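You operate a simulated robot arm through the tools that you are given. There is no shell and no other tool. Be economical: measure what you need, move in short steps, check, and stop when the job is done.

You are at the controls of a simulated robot arm. One attempt, no reset.

TASK
Clean the blower's sooty exhaust screen in the screen holder.
Fine: use the green wire brush; brush back where it lay, screen back in the muffler seat.

It is judged by the outcome, as a careful person would: the job done as asked, and still so three seconds after it is handed in. It fails if anything else is knocked over, pushed out of place, dropped, spilled or broken.

THE ROBOT
A 6-joint arm with a two-finger parallel gripper, fixed in place. Base frame: the origin is at the foot of the arm, x ahead of it, y to its left, z up; the work surface is at about z = 90. Readings come in cm, degrees, newtons and seconds.
With the tool pointing down near the work surface it reaches from about 24 to 66 cm from the base axis. Its first joint turns from -66.0 to 66.0 degrees. Payload 2.9 kg.
The tool frame sits at the grasp point between the pads (the TCP): z along the fingers, y along the line on which they close. The tips reach 3 cm beyond it. The gripper opens to 11 cm. The fingers are 2 cm wide and 1 cm thick; the gripper's body (4.8 by 11.2 cm) begins 5.5 cm behind the TCP.
Orientation is that of the tool frame in the base frame, as [roll, pitch, yaw] about the fixed x, y, z axes, in that order (R = Rz(yaw) Ry(pitch) Rx(roll)). With the fingers straight down and closing along the base's y, the tool's x points along the base's -x, its y along +y and its z along -z.

THE INTERFACE
- The arm moves only by the tool apply_moves. Its argument "targets" is a list of rows, each an object of numbers (a shift or turn left out is 0, a gripper value left out holds the last): "dx", "dy", "dz": the shift along the tool's x, y, z in cm; "rx", "ry", "rz": the turn, a rotation vector about the tool's x, y, z in degrees. In form: [{"dx": .., "dy": .., "dz": .., "rx": .., "ry": .., "rz": ..}, ...]. A call has 1 to 8 rows; each row is the pose to reach, as a shift and turn from the pose commanded when the call began, along the tool's axes at that moment. "jaw" is the opening in per cent of the stroke, from 0 (shut) to 100 (fully open), set as the call begins (left out, the last holds). Each row takes 0.2 s and may step no farther than 5 cm and 8.6 degrees from the row before; otherwise, or with a gripper value out of range, the whole call is refused. A pose out of reach is approached as far as the arm can. The call stops where the force on the tool passes 40 N (or 10 N more than at its start, if that is more) or the arm is blocked; 0.2 s more then pass. The fingers move at their own pace (about 10.8 cm/s each) and stop on an object; they squeeze with about 31 N. The grip force told is the motor's: it shows also when the fingers shut on nothing. Time passes only in rows, and 0.2 s behind the last, so rows that repeat a pose let the fingers close. The reply holds the time, the measured pose of the TCP, the force on the tool along the base axes, the opening and the grip force, in the units named above and with some noise.
- Cameras (640 x 400 px; columns grow to the right, rows downward): "scene" is fixed at [7.92, 42.86, 140.27]; the picture's right is [-0.77, -0.64, 0.00], its down [-0.25, 0.30, -0.92] and it looks along [0.59, -0.71, -0.39] (base axes); focal length 365 px, centre (320, 200). "wrist" rides on the gripper at [7.2, 1.7, -10.3] in the tool frame; the picture's right is [-0.23, 0.97, 0.00], its down [-0.76, -0.18, -0.62] and it looks along [-0.61, -0.14, 0.78] (tool axes); focal length 222 px, centre (320, 200). There is no depth. A picture from a camera that has moved, and an enlarged one, comes with that camera's place and axes in the base frame and with its lens.
- grab_frame(camera): a new picture of that camera. No time passes.
- zoom(camera, box): a new picture of the part [left, top, right, bottom] of that camera's present view, enlarged. No time passes.
- hand_in(): hands the job in; it is judged then, once.

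Go step by step. Nothing tells you positions but the pictures and the camera data: compare them with the known pose of the tool, close in by small moves and look again before you grip or let go. The budget is 120 turns and 84 pictures, counting those below and the enlarged ones. Unless the task says otherwise, let go and move clear before handing in, and close with one line.

The tools are called by a JSON object that holds its "method" and its "body". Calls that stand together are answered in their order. apply_moves: Moves the arm, as the interface text tells. Its arguments: {"type":"object","properties":{"targets":{"type":"array"},"jaw":{"type":"number"}},"required":["targets"]} The other tools are called the same way: grab_frame (camera) takes a picture; zoom (camera, box) takes an enlarged picture of a part of a camera's view; hand_in () hands the job in.

At the start:

```text
time_s: 0.0
eef_pos: [43.79, 5.94, 122.93]
orientation: [-180.0, 0.0, -179.9]
ft_force: [0.3, 0.0, -0.7]
finger_gap: 11.03
gripper_force: 0.0
```

scene: 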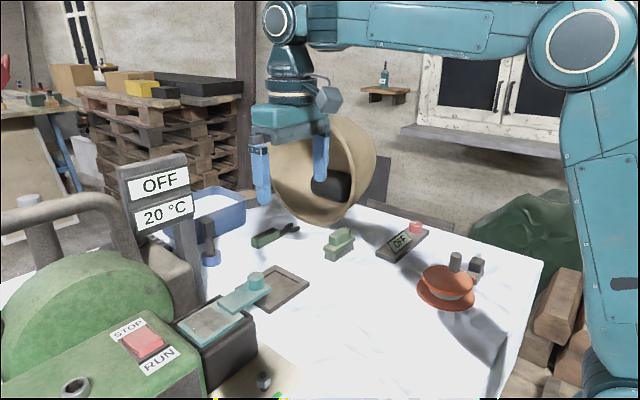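
wrist: 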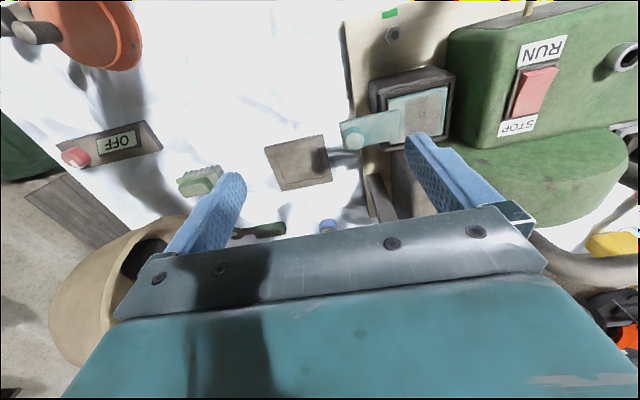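

I see a green blower with a screen in or on the muffler seat, a screen holder, some brushes, and an OFF switch box. I'll zoom in to identify the items before moving.

{"method": "zoom", "body": {"camera": "scene", "box": [160, 200, 340, 400]}}

{"method": "zoom", "body": {"camera": "scene", "box": [230, 190, 500, 320]}}

{"method": "zoom", "body": {"camera": "wrist", "box": [160, 0, 480, 260]}}

```text
2.00 times, centred on (250, 300) of scene
camera zoom: at [7.92, 42.86, 140.27], right [-0.77, -0.64, 0.0], down [-0.25, 0.3, -0.92], along [0.59, -0.71, -0.39], focal length 730 px, centre (460, 0)
```

zoom: 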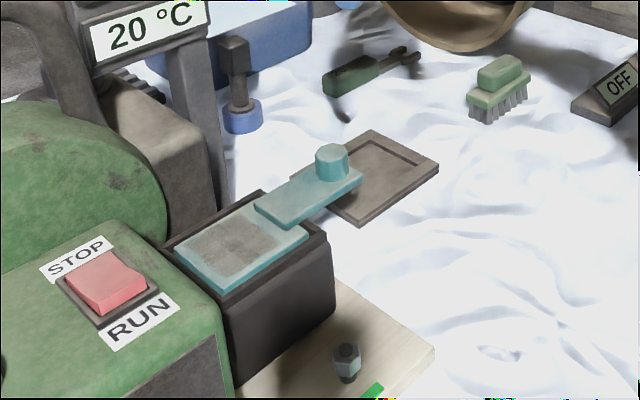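

```text
2.37 times, centred on (365, 255) of scene
camera zoom: at [7.92, 42.86, 140.27], right [-0.77, -0.64, 0.0], down [-0.25, 0.3, -0.92], along [0.59, -0.71, -0.39], focal length 865 px, centre (213, 70)
```

zoom: 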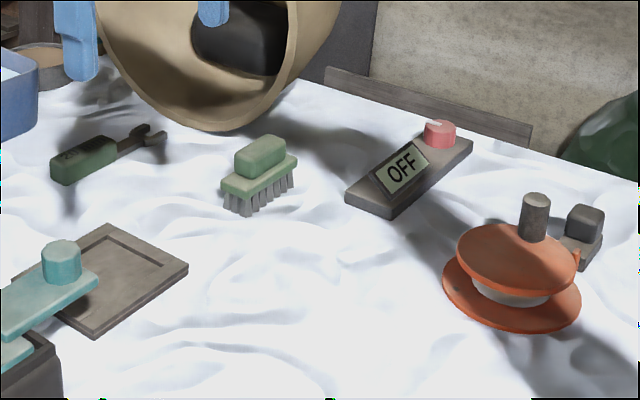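

```text
1.54 times, centred on (320, 130) of wrist
camera zoom: at [36.52, 7.68, 133.25], right [0.23, 0.97, 0.0], down [0.76, -0.18, 0.62], along [0.61, -0.14, -0.78], focal length 342 px, centre (320, 308)
```

zoom: 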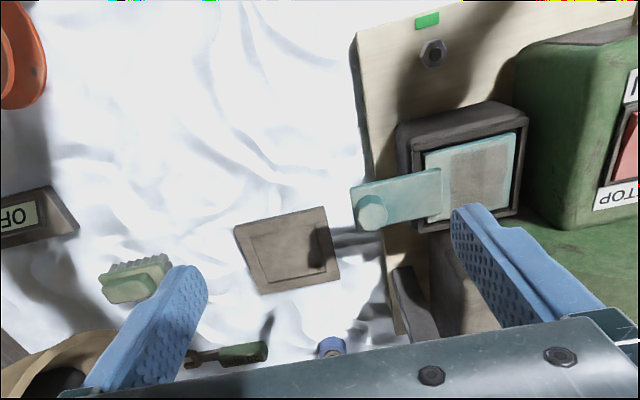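

The screen's knob is at about (49.7, 9.5, 104) and the screen itself at about (49, 18.5). The holder is near (57.5, -2, 91) and the green wire brush near (57, -24). I'll move towards the holder for a closer look.

{"method": "apply_moves", "body": {"targets": [{"dy": -4}, {"dy": -8, "dz": 2}, {"dy": -10, "dz": 6}, {"dy": -10, "dz": 6}]}}

{"method": "grab_frame", "body": {"camera": "wrist"}}

{"method": "grab_frame", "body": {"camera": "scene"}}

```text
time_s: 1.0
eef_pos: [43.73, -4.32, 116.57]
orientation: [180.0, 0.0, 180.0]
ft_force: [-0.1, -0.1, 0.0]
finger_gap: 10.97
gripper_force: 0.1
```

```text
78 pictures are left
camera wrist: at [36.45, -2.52, 126.88], right [0.23, 0.97, 0.0], down [0.76, -0.18, 0.62], along [0.61, -0.14, -0.78], focal length 222 px, centre (320, 200)
```

wrist: 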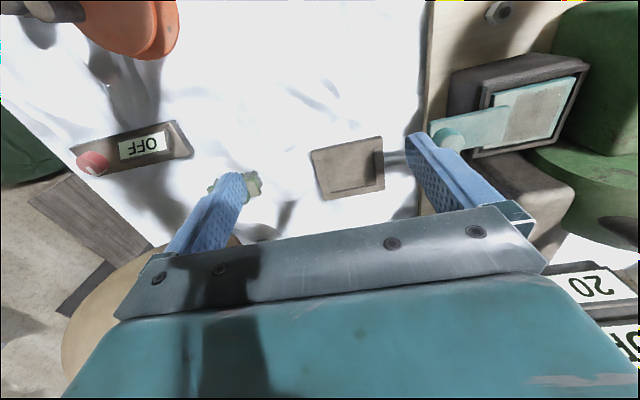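

```text
77 pictures are left
```

scene: 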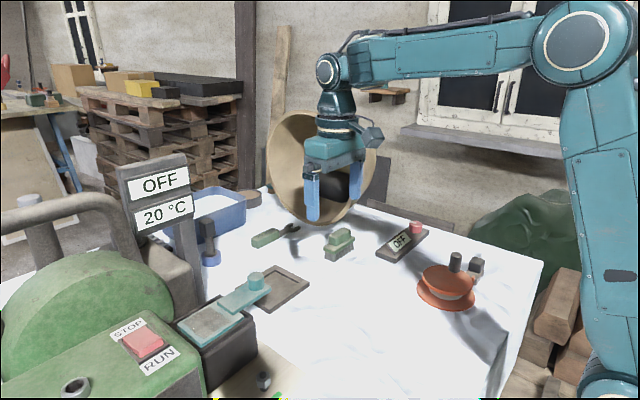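

The sign post stands near (61, 18), so I need to keep clear of it. I'll zoom in on the holder, then on the screen in its seat.

{"method": "zoom", "body": {"camera": "wrist", "box": [270, 110, 430, 210]}}

{"method": "zoom", "body": {"camera": "wrist", "box": [400, 30, 620, 180]}}

{"method": "zoom", "body": {"camera": "scene", "box": [170, 250, 320, 350]}}

```text
4.00 times, centred on (350, 160) of wrist
camera zoom: at [36.45, -2.52, 126.88], right [0.23, 0.97, 0.0], down [0.76, -0.18, 0.62], along [0.61, -0.14, -0.78], focal length 888 px, centre (200, 360)
```

zoom: 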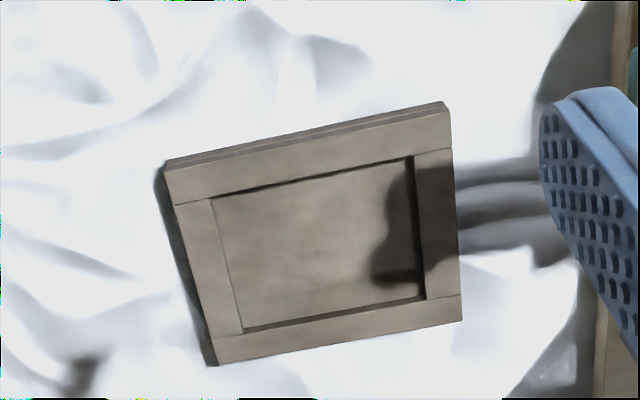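

```text
2.67 times, centred on (510, 105) of wrist
camera zoom: at [36.45, -2.52, 126.88], right [0.23, 0.97, 0.0], down [0.76, -0.18, 0.62], along [0.61, -0.14, -0.78], focal length 592 px, centre (-187, 453)
```

zoom: 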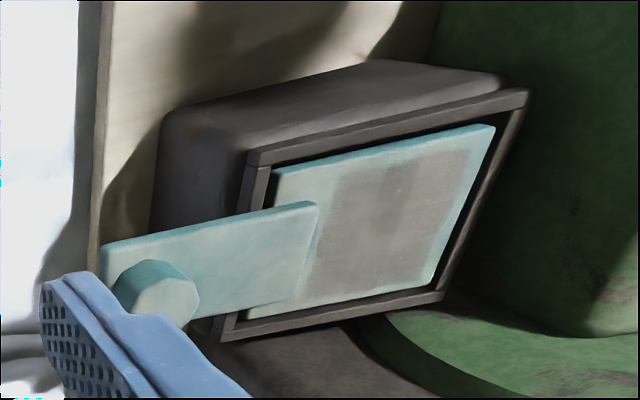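

```text
4.00 times, centred on (245, 300) of scene
camera zoom: at [7.92, 42.86, 140.27], right [-0.77, -0.64, 0.0], down [-0.25, 0.3, -0.92], along [0.59, -0.71, -0.39], focal length 1459 px, centre (620, -200)
```

zoom: 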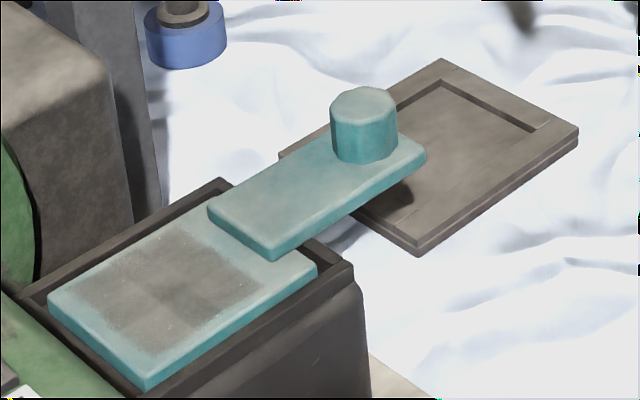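

The recess in the holder is axis-aligned, centred at about (59.0, -2.0). The screen plate is centred at about (50.4, 18.8) with its top at z≈100.3, and the knob is at (49.9, 9.4, top 103.6). I'll go above the knob with the jaw half open.

{"method": "apply_moves", "body": {"targets": [{"dx": -1.5, "dy": 3.5}, {"dx": -3, "dy": 7}, {"dx": -4.5, "dy": 10.5}, {"dx": -6.2, "dy": 13.7, "dz": 2}, {"dx": -6.2, "dy": 13.7, "dz": 5}, {"dx": -6.2, "dy": 13.7, "dz": 6.5}, {"dx": -6.2, "dy": 13.7, "dz": 6.5}], "jaw": 55}}

{"method": "grab_frame", "body": {"camera": "wrist"}}

{"method": "zoom", "body": {"camera": "scene", "box": [170, 230, 320, 330]}}

```text
time_s: 2.6
eef_pos: [49.91, 9.7, 110.14]
orientation: [180.0, 0.0, 180.0]
ft_force: [-0.1, 0.5, 0.0]
finger_gap: 6.04
gripper_force: 0.0
```

```text
73 pictures are left
camera wrist: at [42.65, 11.54, 120.59], right [0.23, 0.97, 0.0], down [0.76, -0.18, 0.62], along [0.61, -0.14, -0.78], focal length 222 px, centre (320, 200)
```

wrist: 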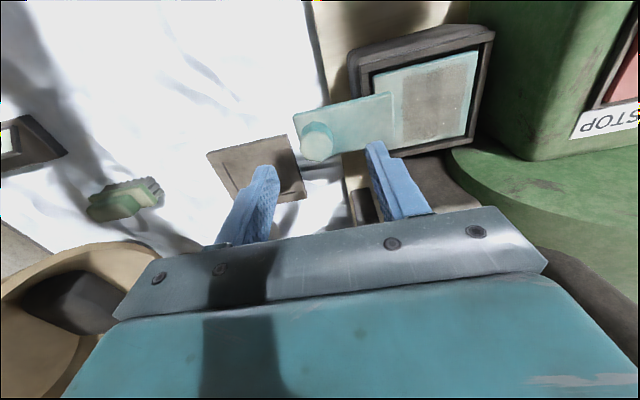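

```text
4.00 times, centred on (245, 280) of scene
camera zoom: at [7.92, 42.86, 140.27], right [-0.77, -0.64, 0.0], down [-0.25, 0.3, -0.92], along [0.59, -0.71, -0.39], focal length 1459 px, centre (620, -120)
```

zoom: 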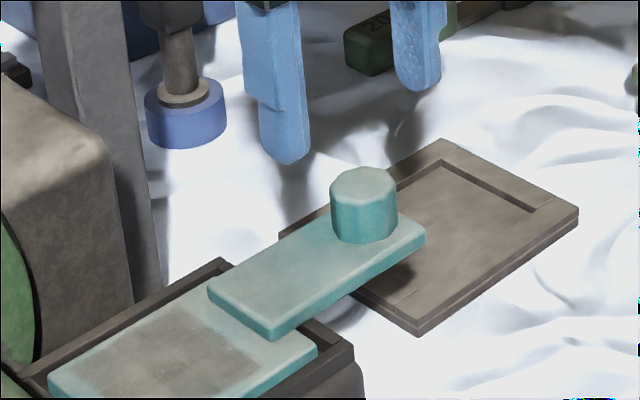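

The knob is directly below at (49.8, 9.6). I'll lower so the tips flank it just above the tab.

{"method": "apply_moves", "body": {"targets": [{"dz": 2.5}, {"dz": 4}, {"dz": 5.1}, {"dz": 5.1}]}}

{"method": "zoom", "body": {"camera": "scene", "box": [170, 230, 320, 330]}}

{"method": "zoom", "body": {"camera": "wrist", "box": [220, 60, 500, 235]}}

```text
time_s: 3.6
eef_pos: [49.75, 9.71, 105.29]
orientation: [-180.0, 0.1, -179.9]
ft_force: [0.6, -0.2, 0.2]
finger_gap: 6.04
gripper_force: 0.2
```

```text
4.00 times, centred on (245, 280) of scene
camera zoom: at [7.92, 42.86, 140.27], right [-0.77, -0.64, 0.0], down [-0.25, 0.3, -0.92], along [0.59, -0.71, -0.39], focal length 1459 px, centre (620, -120)
```

zoom: 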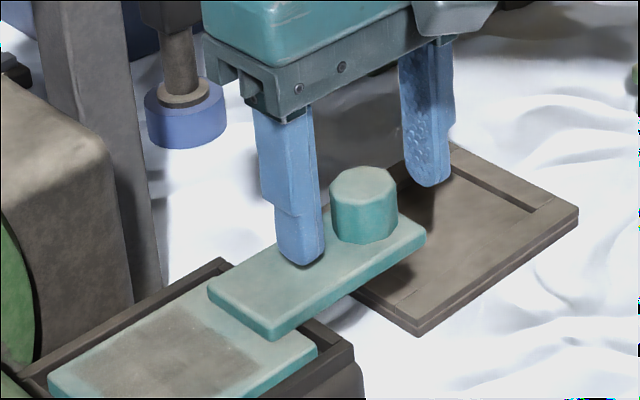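

```text
2.29 times, centred on (360, 148) of wrist
camera zoom: at [42.56, 11.39, 115.64], right [0.23, 0.97, 0.0], down [0.76, -0.18, 0.62], along [0.61, -0.14, -0.78], focal length 508 px, centre (229, 320)
```

zoom: 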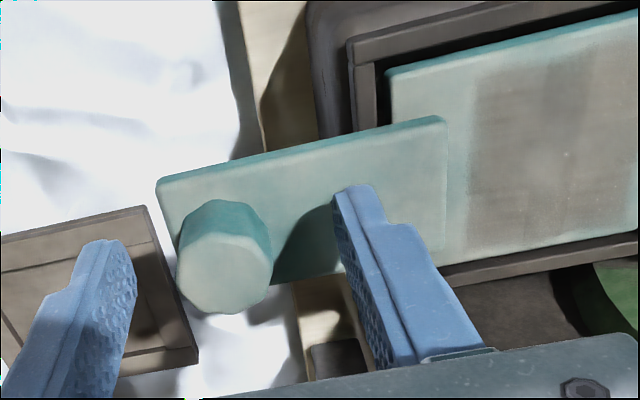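

The fingers straddle the knob and line up with it. I'll drop another 0.5 cm and close.

{"method": "apply_moves", "body": {"targets": [{"dx": -0.2, "dz": 0.5}, {"dx": -0.2, "dz": 0.5}]}}

{"method": "apply_moves", "body": {"targets": [{}, {}, {}, {}], "jaw": 0}}

{"method": "zoom", "body": {"camera": "scene", "box": [170, 230, 320, 330]}}

```text
time_s: 4.2
eef_pos: [49.99, 9.68, 104.75]
orientation: [-179.9, 0.0, -179.9]
ft_force: [-0.4, 0.3, 0.1]
finger_gap: 6.04
gripper_force: 0.0
```

```text
time_s: 5.2
eef_pos: [50.09, 9.76, 104.82]
orientation: [-179.9, 0.0, -179.9]
ft_force: [-1.1, -0.6, 1.1]
finger_gap: 2.68
gripper_force: 31.2
```

```text
4.00 times, centred on (245, 280) of scene
camera zoom: at [7.92, 42.86, 140.27], right [-0.77, -0.64, 0.0], down [-0.25, 0.3, -0.92], along [0.59, -0.71, -0.39], focal length 1459 px, centre (620, -120)
```

zoom: 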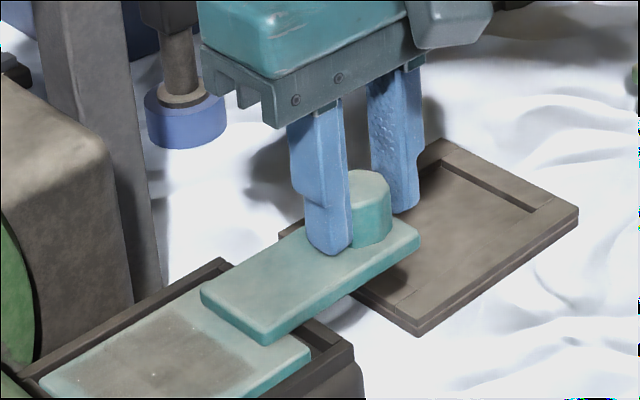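

The knob is gripped (gap 2.68 cm). I'll lift straight up.

{"method": "apply_moves", "body": {"targets": [{"dz": -0.7}, {"dz": -1.6}, {"dz": -3}, {"dz": -5}, {"dz": -7}, {"dz": -7}]}}

{"method": "grab_frame", "body": {"camera": "scene"}}

{"method": "grab_frame", "body": {"camera": "wrist"}}

```text
time_s: 6.6
eef_pos: [50.18, 9.82, 111.72]
orientation: [180.0, 0.0, -180.0]
ft_force: [0.7, -0.6, -0.1]
finger_gap: 0.0
gripper_force: 31.2
```

```text
68 pictures are left
```

scene: 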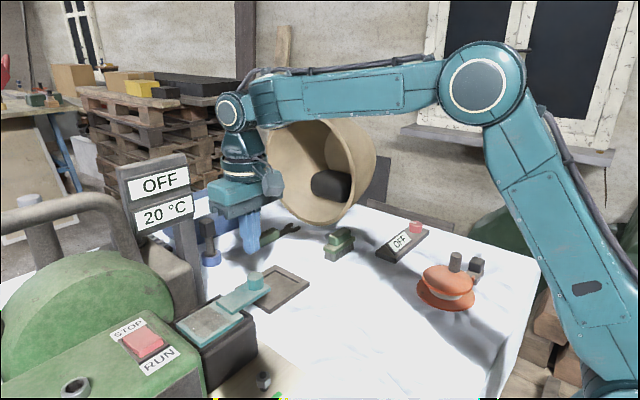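

```text
67 pictures are left
camera wrist: at [42.93, 11.55, 122.08], right [0.23, 0.97, 0.0], down [0.76, -0.18, 0.62], along [0.61, -0.14, -0.78], focal length 222 px, centre (320, 200)
```

wrist: 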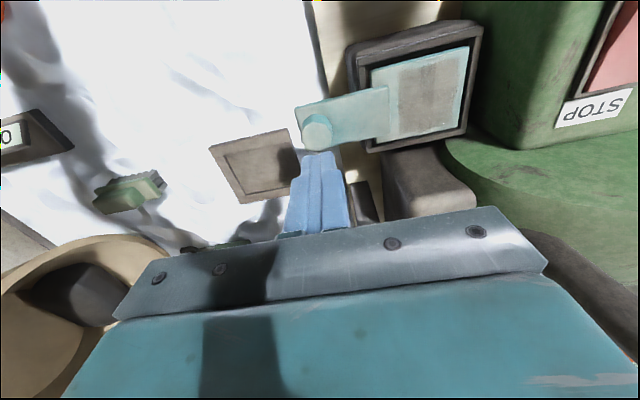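

The grip slipped off and the screen is still in its seat. I'll look closely before trying again.

{"method": "zoom", "body": {"camera": "scene", "box": [170, 250, 320, 350]}}

{"method": "zoom", "body": {"camera": "wrist", "box": [280, 0, 490, 160]}}

```text
4.00 times, centred on (245, 300) of scene
camera zoom: at [7.92, 42.86, 140.27], right [-0.77, -0.64, 0.0], down [-0.25, 0.3, -0.92], along [0.59, -0.71, -0.39], focal length 1459 px, centre (620, -200)
```

zoom: 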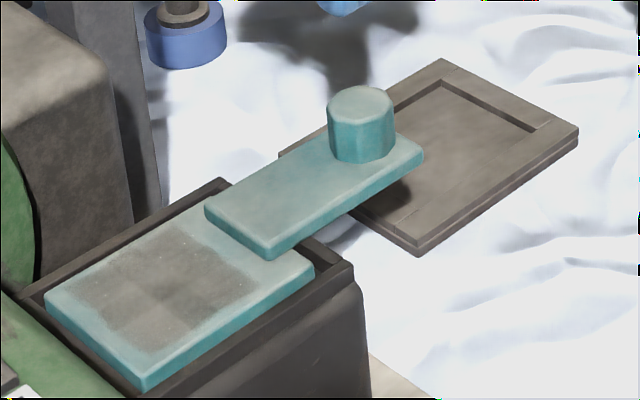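

```text
2.50 times, centred on (385, 80) of wrist
camera zoom: at [42.93, 11.55, 122.08], right [0.23, 0.97, 0.0], down [0.76, -0.18, 0.62], along [0.61, -0.14, -0.78], focal length 555 px, centre (158, 500)
```

zoom: 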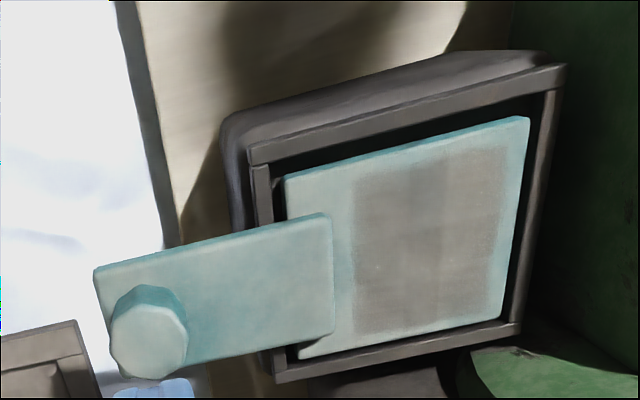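

The slip probably came from a shallow grip with the heavy overhang. I'll regrip deeper, with the tips almost on the tab, and lift in small checked steps.

{"method": "apply_moves", "body": {"targets": [{"dy": -0.25}, {"dy": -0.25, "dz": 2}, {"dy": -0.25, "dz": 4}, {"dy": -0.25, "dz": 6}, {"dy": -0.25, "dz": 6.8}, {"dy": -0.25, "dz": 7.2}, {"dy": -0.25, "dz": 7.2}], "jaw": 45}}

{"method": "zoom", "body": {"camera": "wrist", "box": [240, 60, 440, 220]}}

{"method": "zoom", "body": {"camera": "scene", "box": [210, 235, 300, 305]}}

```text
time_s: 8.2
eef_pos: [50.08, 9.48, 104.63]
orientation: [-180.0, 0.1, -180.0]
ft_force: [0.0, -0.2, 0.5]
finger_gap: 4.96
gripper_force: 0.1
```

```text
2.50 times, centred on (340, 140) of wrist
camera zoom: at [42.89, 11.2, 114.92], right [0.23, 0.97, 0.0], down [0.76, -0.18, 0.62], along [0.61, -0.14, -0.78], focal length 555 px, centre (270, 350)
```

zoom: 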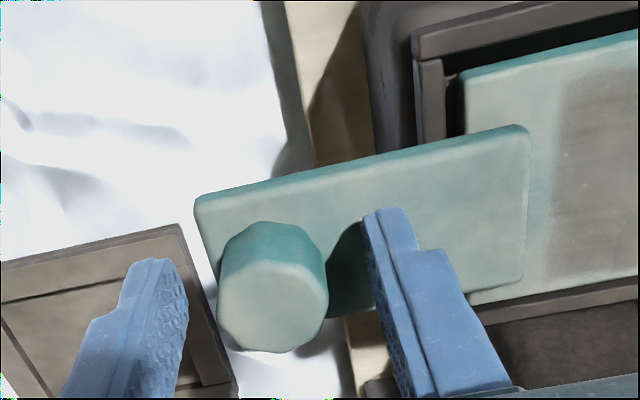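

```text
5.71 times, centred on (255, 270) of scene
camera zoom: at [7.92, 42.86, 140.27], right [-0.77, -0.64, 0.0], down [-0.25, 0.3, -0.92], along [0.59, -0.71, -0.39], focal length 2085 px, centre (691, -200)
```

zoom: 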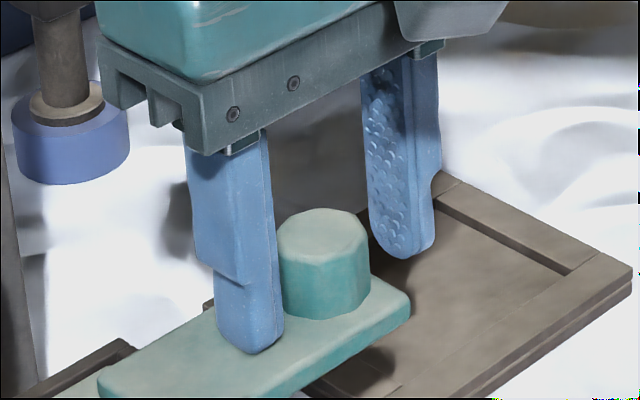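

Alignment is good. I'll go slightly lower, close, and lift only 0.5 cm at first.

{"method": "apply_moves", "body": {"targets": [{"dz": 0.25}, {"dz": 0.25}]}}

{"method": "apply_moves", "body": {"targets": [{}, {}, {}, {}, {}], "jaw": 0}}

{"method": "apply_moves", "body": {"targets": [{"dz": -0.1}, {"dz": -0.2}, {"dz": -0.3}, {"dz": -0.4}, {"dz": -0.5}]}}

{"method": "zoom", "body": {"camera": "scene", "box": [170, 250, 320, 350]}}

```text
time_s: 8.8
eef_pos: [50.11, 9.33, 104.4]
orientation: [-180.0, 0.0, 179.9]
ft_force: [-0.1, 0.5, 0.9]
finger_gap: 4.95
gripper_force: 0.0
```

```text
time_s: 10.0
eef_pos: [50.15, 9.31, 104.4]
orientation: [-180.0, 0.1, -180.0]
ft_force: [-0.6, 2.2, 9.3]
finger_gap: 2.79
gripper_force: 31.2
```

```text
time_s: 11.2
eef_pos: [50.04, 9.32, 104.77]
orientation: [179.9, -0.2, 180.0]
ft_force: [-0.5, -0.4, 0.0]
finger_gap: 2.69
gripper_force: 30.7
```

```text
4.00 times, centred on (245, 300) of scene
camera zoom: at [7.92, 42.86, 140.27], right [-0.77, -0.64, 0.0], down [-0.25, 0.3, -0.92], along [0.59, -0.71, -0.39], focal length 1459 px, centre (620, -200)
```

zoom: 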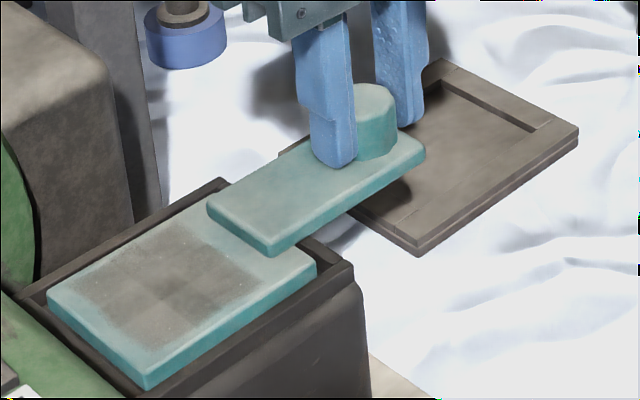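

The fingers slid up the knob without lifting the screen. I'll make a small test lift and read the force, to tell a low-friction slip from a stuck screen.

{"method": "apply_moves", "body": {"targets": [{"dz": -0.5}]}}

{"method": "zoom", "body": {"camera": "scene", "box": [170, 250, 320, 350]}}

{"method": "zoom", "body": {"camera": "wrist", "box": [240, 60, 440, 220]}}

```text
time_s: 11.6
eef_pos: [50.09, 9.38, 105.29]
orientation: [-179.9, -0.2, 179.9]
ft_force: [1.0, 0.3, -1.0]
finger_gap: 2.68
gripper_force: 31.2
```

```text
4.00 times, centred on (245, 300) of scene
camera zoom: at [7.92, 42.86, 140.27], right [-0.77, -0.64, 0.0], down [-0.25, 0.3, -0.92], along [0.59, -0.71, -0.39], focal length 1459 px, centre (620, -200)
```

zoom: 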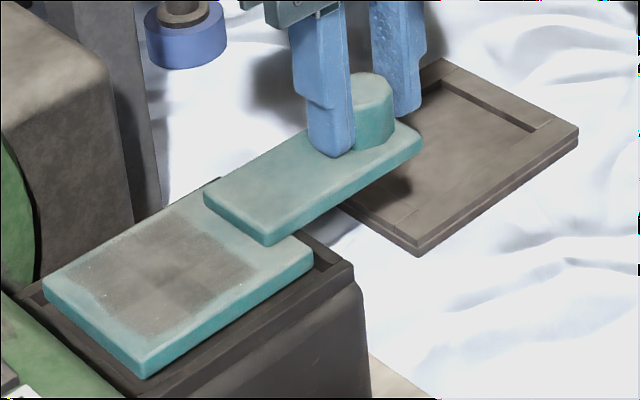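

```text
2.50 times, centred on (340, 140) of wrist
camera zoom: at [42.93, 11.13, 115.73], right [0.23, 0.97, 0.0], down [0.76, -0.18, 0.62], along [0.61, -0.14, -0.78], focal length 555 px, centre (270, 350)
```

zoom: 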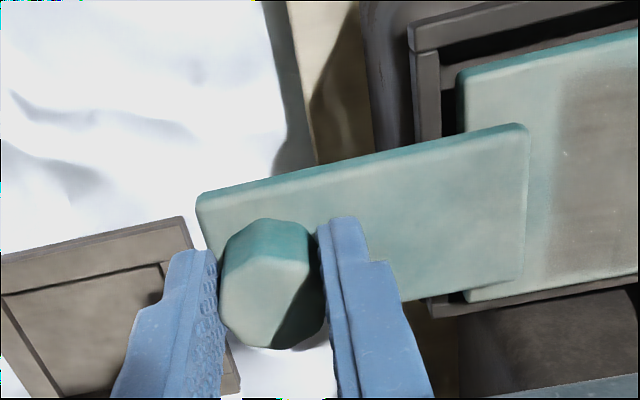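

It is lifting now, level and held with about 1 N of load. The earlier attempt was likely too fast and shallow, so I'll continue slowly.

{"method": "apply_moves", "body": {"targets": [{"dz": -0.3}, {"dz": -0.6}, {"dz": -0.9}, {"dz": -1.2}, {"dz": -1.5}, {"dz": -1.8}, {"dz": -2.1}, {"dz": -2.4}]}}

{"method": "zoom", "body": {"camera": "scene", "box": [140, 210, 320, 350]}}

```text
time_s: 13.4
eef_pos: [50.07, 9.28, 107.82]
orientation: [180.0, 0.0, 180.0]
ft_force: [-0.5, -0.2, -1.2]
finger_gap: 2.67
gripper_force: 31.8
```

```text
2.86 times, centred on (230, 280) of scene
camera zoom: at [7.92, 42.86, 140.27], right [-0.77, -0.64, 0.0], down [-0.25, 0.3, -0.92], along [0.59, -0.71, -0.39], focal length 1042 px, centre (577, -29)
```

zoom: 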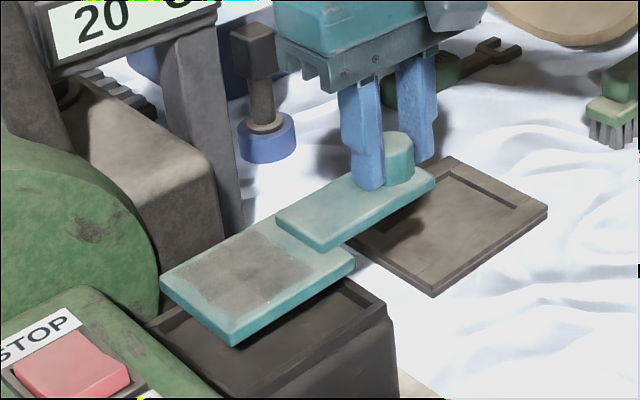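

The screen is held level and clear of the seat. I'll rise a little more, then move towards -y slowly, away from the sign post.

{"method": "apply_moves", "body": {"targets": [{"dz": -0.5}, {"dz": -1.0}, {"dz": -1.5, "dy": -1}, {"dz": -1.5, "dy": -2.5}, {"dz": -1.5, "dy": -4.5}, {"dz": -1.5, "dy": -6.5}, {"dz": -1.5, "dy": -8.5}, {"dz": -1.5, "dy": -10}]}}

{"method": "apply_moves", "body": {"targets": [{"dx": -0.5, "dy": -1}, {"dx": -1.5, "dy": -2.5}, {"dx": -3, "dy": -4.5}, {"dx": -4.5, "dy": -6.5}, {"dx": -6, "dy": -8.5}, {"dx": -7.5, "dy": -10}, {"dx": -8.2, "dy": -10.8}, {"dx": -8.7, "dy": -10.8}]}}

{"method": "grab_frame", "body": {"camera": "wrist"}}

{"method": "zoom", "body": {"camera": "scene", "box": [200, 190, 380, 330]}}

```text
time_s: 15.2
eef_pos: [50.13, -0.53, 109.23]
orientation: [179.9, 0.1, 180.0]
ft_force: [0.3, 0.0, -1.1]
finger_gap: 2.65
gripper_force: 30.7
```

```text
time_s: 17.0
eef_pos: [58.85, -11.58, 109.51]
orientation: [-180.0, 0.1, 180.0]
ft_force: [0.0, 0.9, 0.1]
finger_gap: 2.67
gripper_force: 31.2
```

```text
58 pictures are left
camera wrist: at [51.57, -9.77, 119.83], right [0.23, 0.97, 0.0], down [0.76, -0.18, 0.62], along [0.61, -0.14, -0.78], focal length 222 px, centre (320, 200)
```

wrist: 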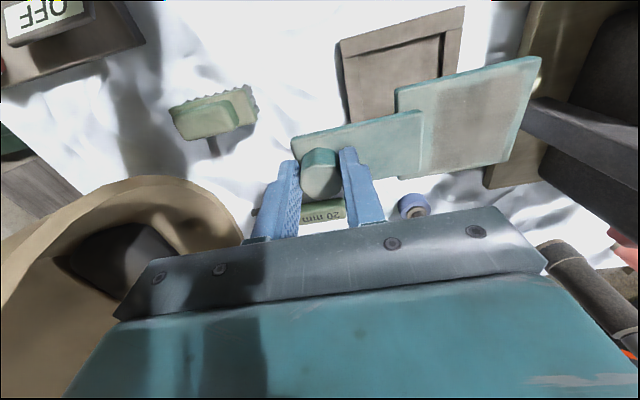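

```text
2.86 times, centred on (290, 260) of scene
camera zoom: at [7.92, 42.86, 140.27], right [-0.77, -0.64, 0.0], down [-0.25, 0.3, -0.92], along [0.59, -0.71, -0.39], focal length 1042 px, centre (406, 29)
```

zoom: 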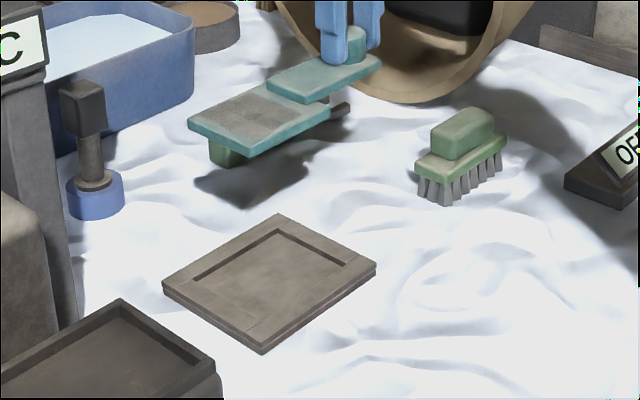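

I'll zoom the wrist view to measure the plate and the holder from here.

{"method": "zoom", "body": {"camera": "wrist", "box": [280, 0, 560, 175]}}

```text
2.29 times, centred on (420, 88) of wrist
camera zoom: at [51.57, -9.77, 119.83], right [0.23, 0.97, 0.0], down [0.76, -0.18, 0.62], along [0.61, -0.14, -0.78], focal length 508 px, centre (91, 457)
```

zoom: 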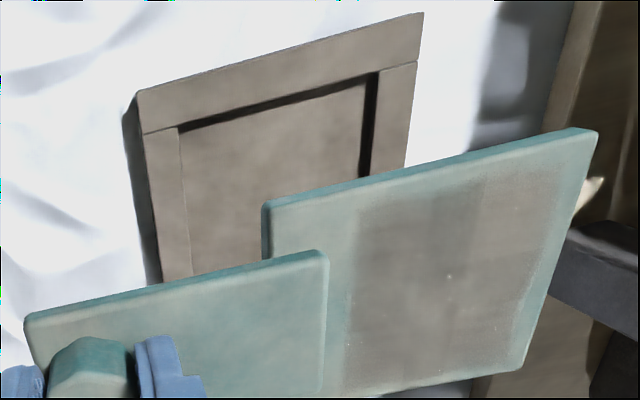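

The plate is over the recess in y, and in x it needs about -0.25 cm. I'll lower it to just above the rim and check.

{"method": "apply_moves", "body": {"targets": [{"dx": 0.25, "dz": 0.5}, {"dx": 0.25, "dz": 2}, {"dx": 0.25, "dz": 4}, {"dx": 0.25, "dz": 6}, {"dx": 0.25, "dz": 8}, {"dx": 0.25, "dz": 9.5}, {"dx": 0.25, "dz": 10.5}, {"dx": 0.25, "dz": 10.8}]}}

{"method": "zoom", "body": {"camera": "wrist", "box": [280, 0, 560, 175]}}

{"method": "zoom", "body": {"camera": "scene", "box": [230, 220, 350, 320]}}

```text
time_s: 18.8
eef_pos: [58.61, -11.5, 98.33]
orientation: [179.9, 0.0, -179.9]
ft_force: [0.6, 0.4, -1.3]
finger_gap: 2.66
gripper_force: 31.0
```

```text
2.29 times, centred on (420, 88) of wrist
camera zoom: at [51.37, -9.72, 108.77], right [0.23, 0.97, 0.0], down [0.76, -0.18, 0.62], along [0.61, -0.14, -0.78], focal length 508 px, centre (91, 457)
```

zoom: 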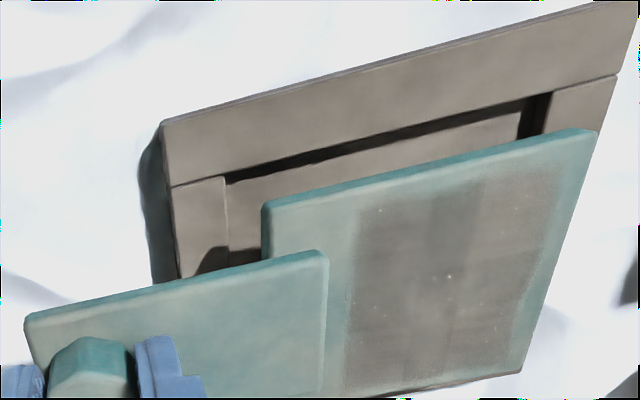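

```text
4.00 times, centred on (290, 270) of scene
camera zoom: at [7.92, 42.86, 140.27], right [-0.77, -0.64, 0.0], down [-0.25, 0.3, -0.92], along [0.59, -0.71, -0.39], focal length 1459 px, centre (440, -80)
```

zoom: 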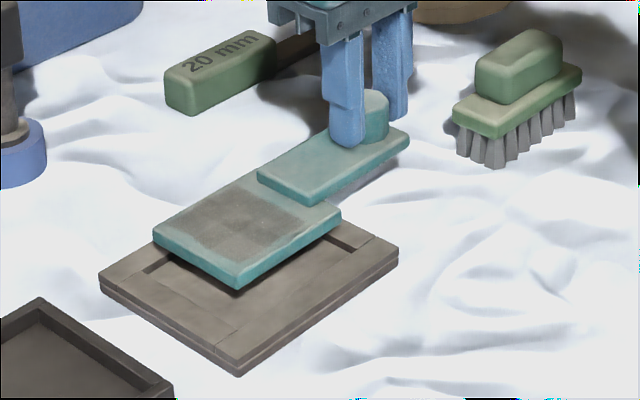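

It's aligned within tolerance. I'll lower further and look again near the rim.

{"method": "apply_moves", "body": {"targets": [{"dz": 0.4}, {"dz": 0.8}, {"dz": 1.1}, {"dz": 1.3}]}}

{"method": "zoom", "body": {"camera": "wrist", "box": [280, 0, 560, 175]}}

{"method": "zoom", "body": {"camera": "scene", "box": [230, 220, 350, 320]}}

```text
time_s: 19.8
eef_pos: [58.57, -11.43, 97.13]
orientation: [180.0, 0.1, -179.9]
ft_force: [0.0, 0.2, -1.2]
finger_gap: 2.68
gripper_force: 31.0
```

```text
2.29 times, centred on (420, 88) of wrist
camera zoom: at [51.3, -9.66, 107.52], right [0.23, 0.97, 0.0], down [0.76, -0.18, 0.62], along [0.61, -0.14, -0.78], focal length 508 px, centre (91, 457)
```

zoom: 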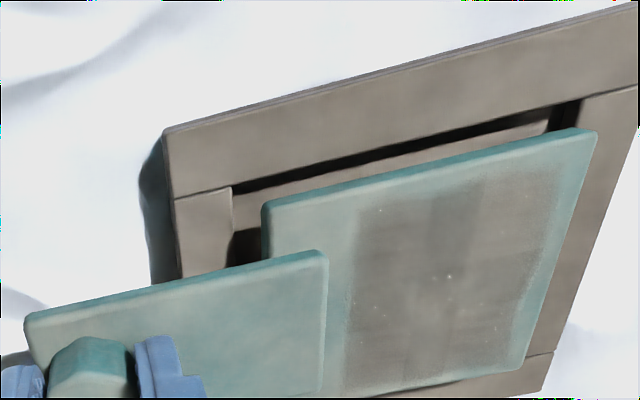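

```text
4.00 times, centred on (290, 270) of scene
camera zoom: at [7.92, 42.86, 140.27], right [-0.77, -0.64, 0.0], down [-0.25, 0.3, -0.92], along [0.59, -0.71, -0.39], focal length 1459 px, centre (440, -80)
```

zoom: 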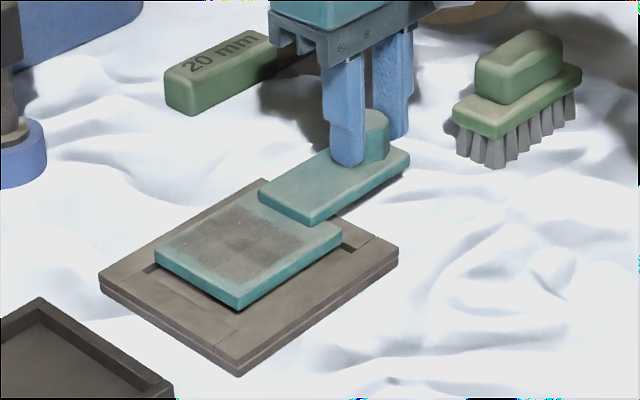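

Still centred. I'll lower gently until I see contact force.

{"method": "apply_moves", "body": {"targets": [{"dz": 0.3}, {"dz": 0.5}, {"dz": 0.7}]}}

{"method": "zoom", "body": {"camera": "scene", "box": [230, 220, 350, 320]}}

```text
time_s: 20.6
eef_pos: [58.65, -11.32, 96.35]
orientation: [179.9, 0.0, 179.9]
ft_force: [0.0, 0.4, -1.8]
finger_gap: 2.65
gripper_force: 31.1
```

```text
4.00 times, centred on (290, 270) of scene
camera zoom: at [7.92, 42.86, 140.27], right [-0.77, -0.64, 0.0], down [-0.25, 0.3, -0.92], along [0.59, -0.71, -0.39], focal length 1459 px, centre (440, -80)
```

zoom: 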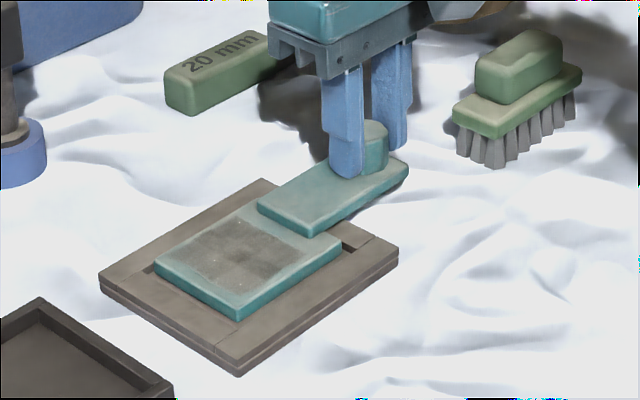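

{"method": "apply_moves", "body": {"targets": [{"dz": 0.2}, {"dz": 0.4}, {"dz": 0.5}]}}

{"method": "zoom", "body": {"camera": "scene", "box": [230, 220, 350, 320]}}

{"method": "zoom", "body": {"camera": "wrist", "box": [280, 0, 560, 175]}}

```text
time_s: 21.4
eef_pos: [58.6, -11.4, 95.99]
orientation: [180.0, 0.0, 180.0]
ft_force: [-2.4, 0.1, 5.2]
finger_gap: 2.66
gripper_force: 31.4
```

```text
4.00 times, centred on (290, 270) of scene
camera zoom: at [7.9, 42.87, 140.27], right [-0.77, -0.64, 0.0], down [-0.25, 0.3, -0.92], along [0.59, -0.71, -0.39], focal length 1459 px, centre (440, -80)
```

zoom: 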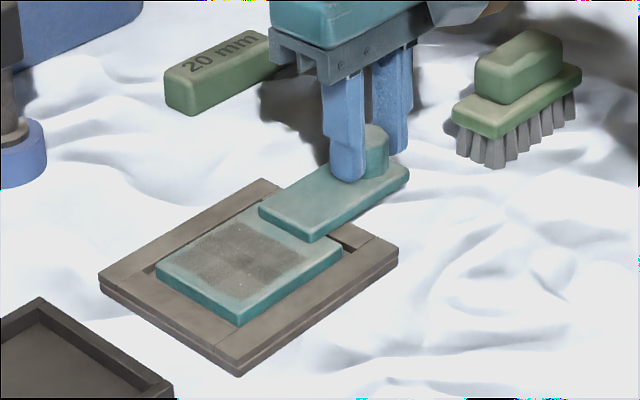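

```text
2.29 times, centred on (420, 88) of wrist
camera zoom: at [51.36, -9.71, 106.4], right [0.23, 0.97, 0.0], down [0.76, -0.18, 0.62], along [0.61, -0.14, -0.78], focal length 508 px, centre (91, 457)
```

zoom: 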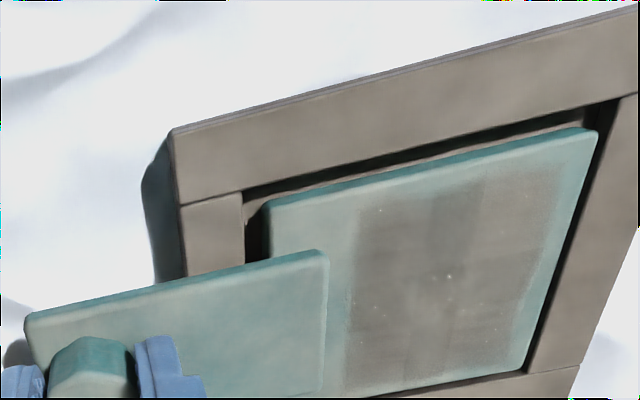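

There's light contact, and the plate sits slightly towards +x. I'll nudge it -0.2 cm in x and ease down to check that it seats.

{"method": "apply_moves", "body": {"targets": [{"dx": 0.1, "dz": -0.1}, {"dx": 0.2, "dz": -0.1}, {"dx": 0.2, "dz": 0.1}, {"dx": 0.2, "dz": 0.2}]}}

{"method": "zoom", "body": {"camera": "wrist", "box": [280, 0, 560, 175]}}

{"method": "zoom", "body": {"camera": "scene", "box": [230, 220, 350, 320]}}

```text
time_s: 22.4
eef_pos: [58.5, -11.48, 95.89]
orientation: [-180.0, 0.3, 179.9]
ft_force: [0.5, -6.2, 15.0]
finger_gap: 2.73
gripper_force: 31.1
```

```text
2.29 times, centred on (420, 88) of wrist
camera zoom: at [51.22, -9.7, 106.22], right [0.23, 0.97, 0.0], down [0.76, -0.18, 0.63], along [0.61, -0.14, -0.78], focal length 508 px, centre (91, 457)
```

zoom: 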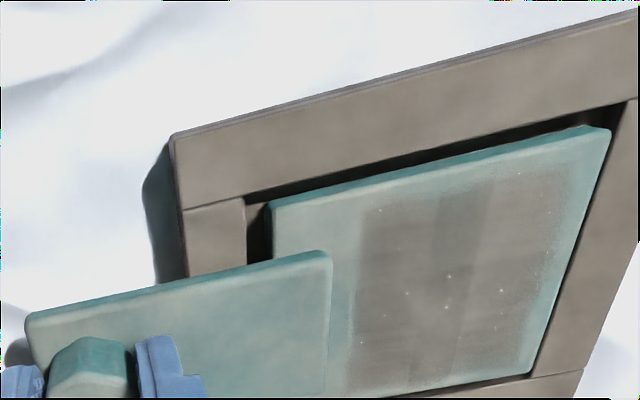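

```text
4.00 times, centred on (290, 270) of scene
camera zoom: at [7.89, 42.85, 140.28], right [-0.77, -0.64, 0.0], down [-0.25, 0.3, -0.92], along [0.59, -0.71, -0.39], focal length 1459 px, centre (440, -80)
```

zoom: 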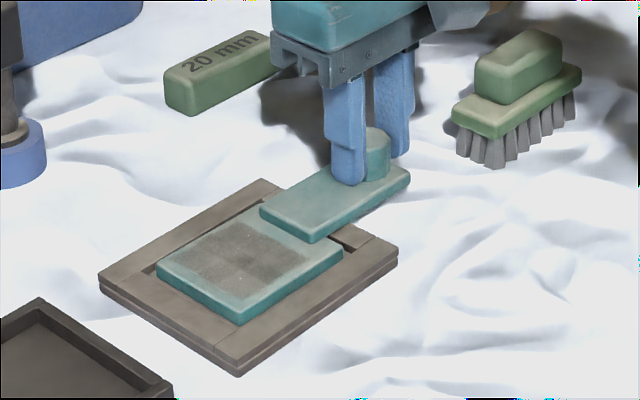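

It's seated and pressing on the recess floor. I'll relieve the pressure and release.

{"method": "apply_moves", "body": {"targets": [{"dz": -0.25}, {"dz": -0.25}]}}

{"method": "apply_moves", "body": {"targets": [{}, {}, {}, {"dz": -1}, {"dz": -3}, {"dz": -6}, {"dz": -9}], "jaw": 45}}

{"method": "grab_frame", "body": {"camera": "wrist"}}

{"method": "zoom", "body": {"camera": "scene", "box": [230, 220, 350, 320]}}

```text
time_s: 23.0
eef_pos: [58.51, -11.28, 95.84]
orientation: [180.0, -0.1, -179.9]
ft_force: [1.2, 0.1, 3.4]
finger_gap: 2.72
gripper_force: 31.1
```

```text
time_s: 24.6
eef_pos: [58.34, -11.6, 105.1]
orientation: [180.0, 0.0, -180.0]
ft_force: [-0.8, -0.4, 0.3]
finger_gap: 4.93
gripper_force: 0.0
```

```text
46 pictures are left
camera wrist: at [51.21, -9.83, 115.5], right [0.23, 0.97, 0.0], down [0.76, -0.18, 0.62], along [0.61, -0.14, -0.78], focal length 222 px, centre (320, 200)
```

wrist: 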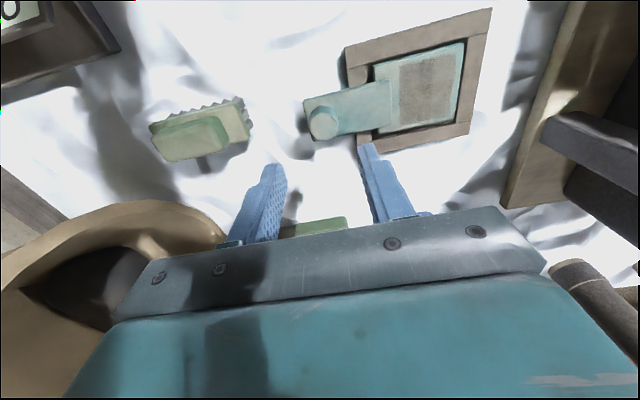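

```text
4.00 times, centred on (290, 270) of scene
camera zoom: at [7.92, 42.86, 140.27], right [-0.77, -0.64, 0.0], down [-0.25, 0.3, -0.92], along [0.59, -0.71, -0.39], focal length 1459 px, centre (440, -80)
```

zoom: 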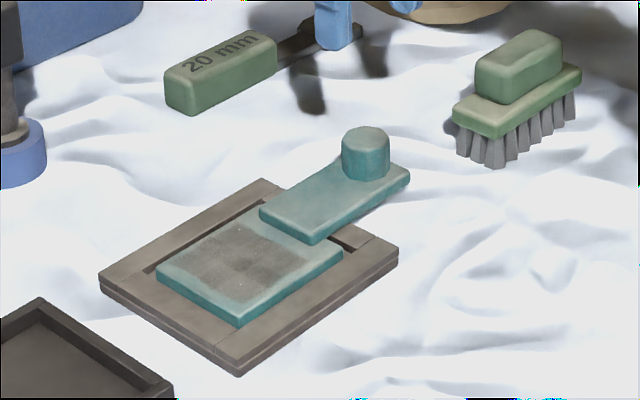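

The screen sits in the holder. Next is the green wire brush, so I'll zoom to measure its position and orientation.

{"method": "zoom", "body": {"camera": "wrist", "box": [130, 80, 270, 180]}}

{"method": "zoom", "body": {"camera": "scene", "box": [310, 215, 370, 265]}}

```text
4.00 times, centred on (200, 130) of wrist
camera zoom: at [51.21, -9.83, 115.5], right [0.23, 0.97, 0.0], down [0.76, -0.18, 0.62], along [0.61, -0.14, -0.78], focal length 888 px, centre (800, 480)
```

zoom: 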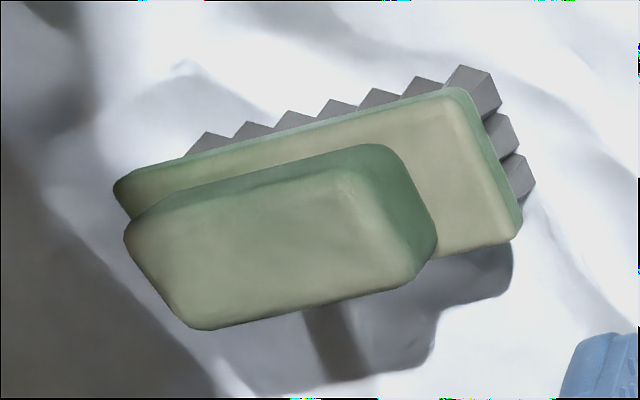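

```text
8.00 times, centred on (340, 240) of scene
camera zoom: at [7.92, 42.86, 140.27], right [-0.77, -0.64, 0.0], down [-0.25, 0.3, -0.92], along [0.59, -0.71, -0.39], focal length 2919 px, centre (160, -120)
```

zoom: 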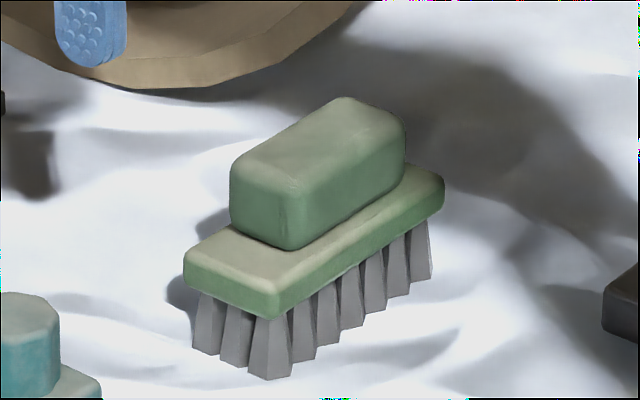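

The brush lies along y, with its handle centred at about (57.1, -24.2), top z≈95.7 and about 2.8 cm wide in x. I'll move over it while yawing the gripper 90°, so the fingers close along x.

{"method": "apply_moves", "body": {"targets": [{"dz": -1, "rz": -8.5}, {"dz": -2, "dy": -2, "rz": -17}, {"dz": -3, "dy": -4, "rz": -25.5}, {"dz": -3, "dy": -6, "rz": -34}, {"dz": -3, "dy": -8, "rz": -42.5}, {"dz": -3, "dy": -10, "rz": -51}, {"dz": -3, "dy": -12, "dx": 0.6, "rz": -59.5}, {"dz": -3, "dy": -12.6, "dx": 1.3, "rz": -68}], "jaw": 50}}

{"method": "apply_moves", "body": {"targets": [{"rz": -7.5}, {"rz": -15}, {"rz": -22}, {"rz": -22}]}}

{"method": "grab_frame", "body": {"camera": "wrist"}}

{"method": "grab_frame", "body": {"camera": "scene"}}

```text
time_s: 26.4
eef_pos: [57.21, -23.84, 108.15]
orientation: [-180.0, 0.1, -111.7]
ft_force: [0.3, -0.7, -0.6]
finger_gap: 5.49
gripper_force: 0.1
```

```text
time_s: 27.4
eef_pos: [57.2, -24.05, 108.06]
orientation: [-180.0, -0.1, -89.8]
ft_force: [0.2, -0.3, 0.5]
finger_gap: 5.46
gripper_force: 0.0
```

```text
42 pictures are left
camera wrist: at [55.45, -31.21, 118.39], right [-0.97, 0.23, 0.0], down [0.18, 0.76, 0.62], along [0.14, 0.61, -0.78], focal length 222 px, centre (320, 200)
```

wrist: 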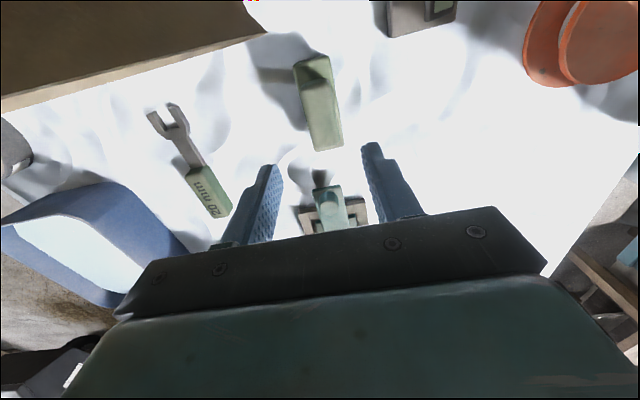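

```text
41 pictures are left
```

scene: 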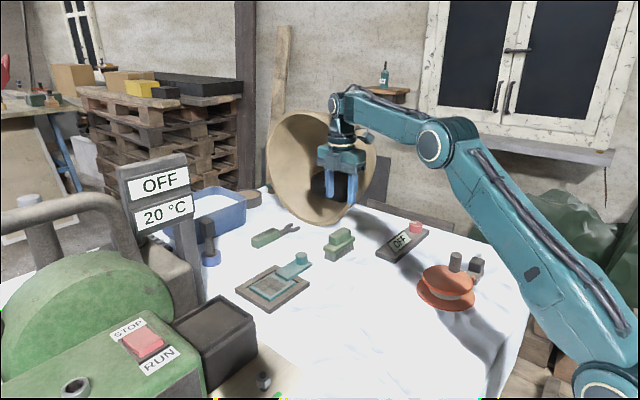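

{"method": "zoom", "body": {"camera": "wrist", "box": [230, 30, 430, 180]}}

```text
2.67 times, centred on (330, 105) of wrist
camera zoom: at [55.45, -31.21, 118.39], right [-0.97, 0.23, 0.0], down [0.18, 0.76, 0.62], along [0.14, 0.61, -0.78], focal length 592 px, centre (293, 453)
```

zoom: 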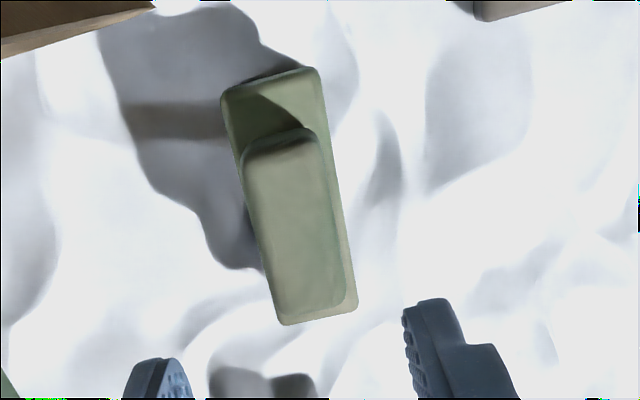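

The brush handle centre is confirmed at (57.0, -24.2), with the board at x 55.25–58.7 and y -28.6 to -19.3. I'll descend to grip the handle.

{"method": "apply_moves", "body": {"targets": [{"dy": 0.2, "dz": 3}, {"dy": 0.2, "dz": 6}, {"dy": 0.2, "dz": 9}, {"dy": 0.2, "dz": 10.6}, {"dy": 0.2, "dz": 11.1}, {"dy": 0.2, "dz": 11.1}]}}

{"method": "zoom", "body": {"camera": "scene", "box": [300, 205, 380, 265]}}

```text
time_s: 28.8
eef_pos: [56.89, -24.02, 96.78]
orientation: [-180.0, 0.0, -90.0]
ft_force: [-0.4, -0.1, 0.1]
finger_gap: 5.5
gripper_force: 0.0
```

```text
6.67 times, centred on (340, 235) of scene
camera zoom: at [7.92, 42.86, 140.27], right [-0.77, -0.64, 0.0], down [-0.25, 0.3, -0.92], along [0.59, -0.71, -0.39], focal length 2432 px, centre (187, -33)
```

zoom: 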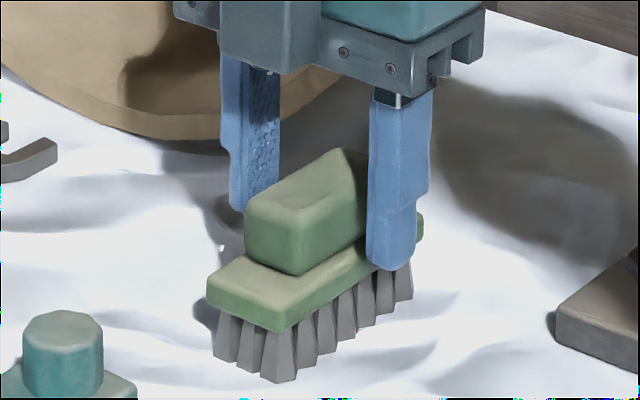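

The tips clear the board top by about 0.25 cm. Closing on the handle.

{"method": "apply_moves", "body": {"targets": [{}, {}, {}, {}, {}], "jaw": 0}}

{"method": "apply_moves", "body": {"targets": [{"dz": -0.2}, {"dz": -0.5}, {"dz": -0.8}, {"dz": -1.2}]}}

{"method": "zoom", "body": {"camera": "scene", "box": [300, 205, 380, 265]}}

```text
time_s: 30.0
eef_pos: [56.94, -24.0, 96.76]
orientation: [-180.0, 0.0, -90.0]
ft_force: [0.1, 0.1, 0.5]
finger_gap: 2.95
gripper_force: 31.6
```

```text
time_s: 31.0
eef_pos: [56.89, -24.02, 98.12]
orientation: [180.0, -0.1, -90.0]
ft_force: [-0.4, 0.2, -1.4]
finger_gap: 2.92
gripper_force: 30.9
```

```text
6.67 times, centred on (340, 235) of scene
camera zoom: at [7.92, 42.86, 140.27], right [-0.77, -0.64, 0.0], down [-0.25, 0.3, -0.92], along [0.59, -0.71, -0.39], focal length 2432 px, centre (187, -33)
```

zoom: 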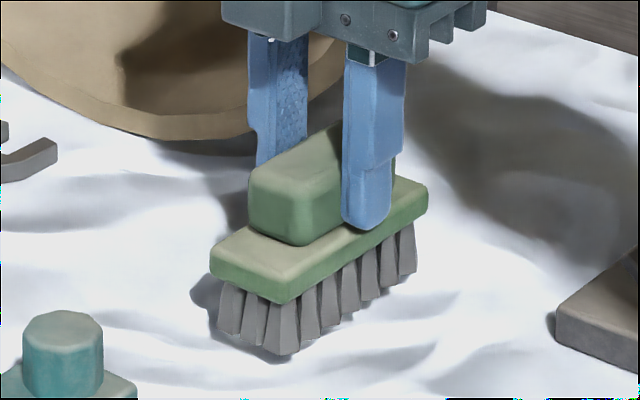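

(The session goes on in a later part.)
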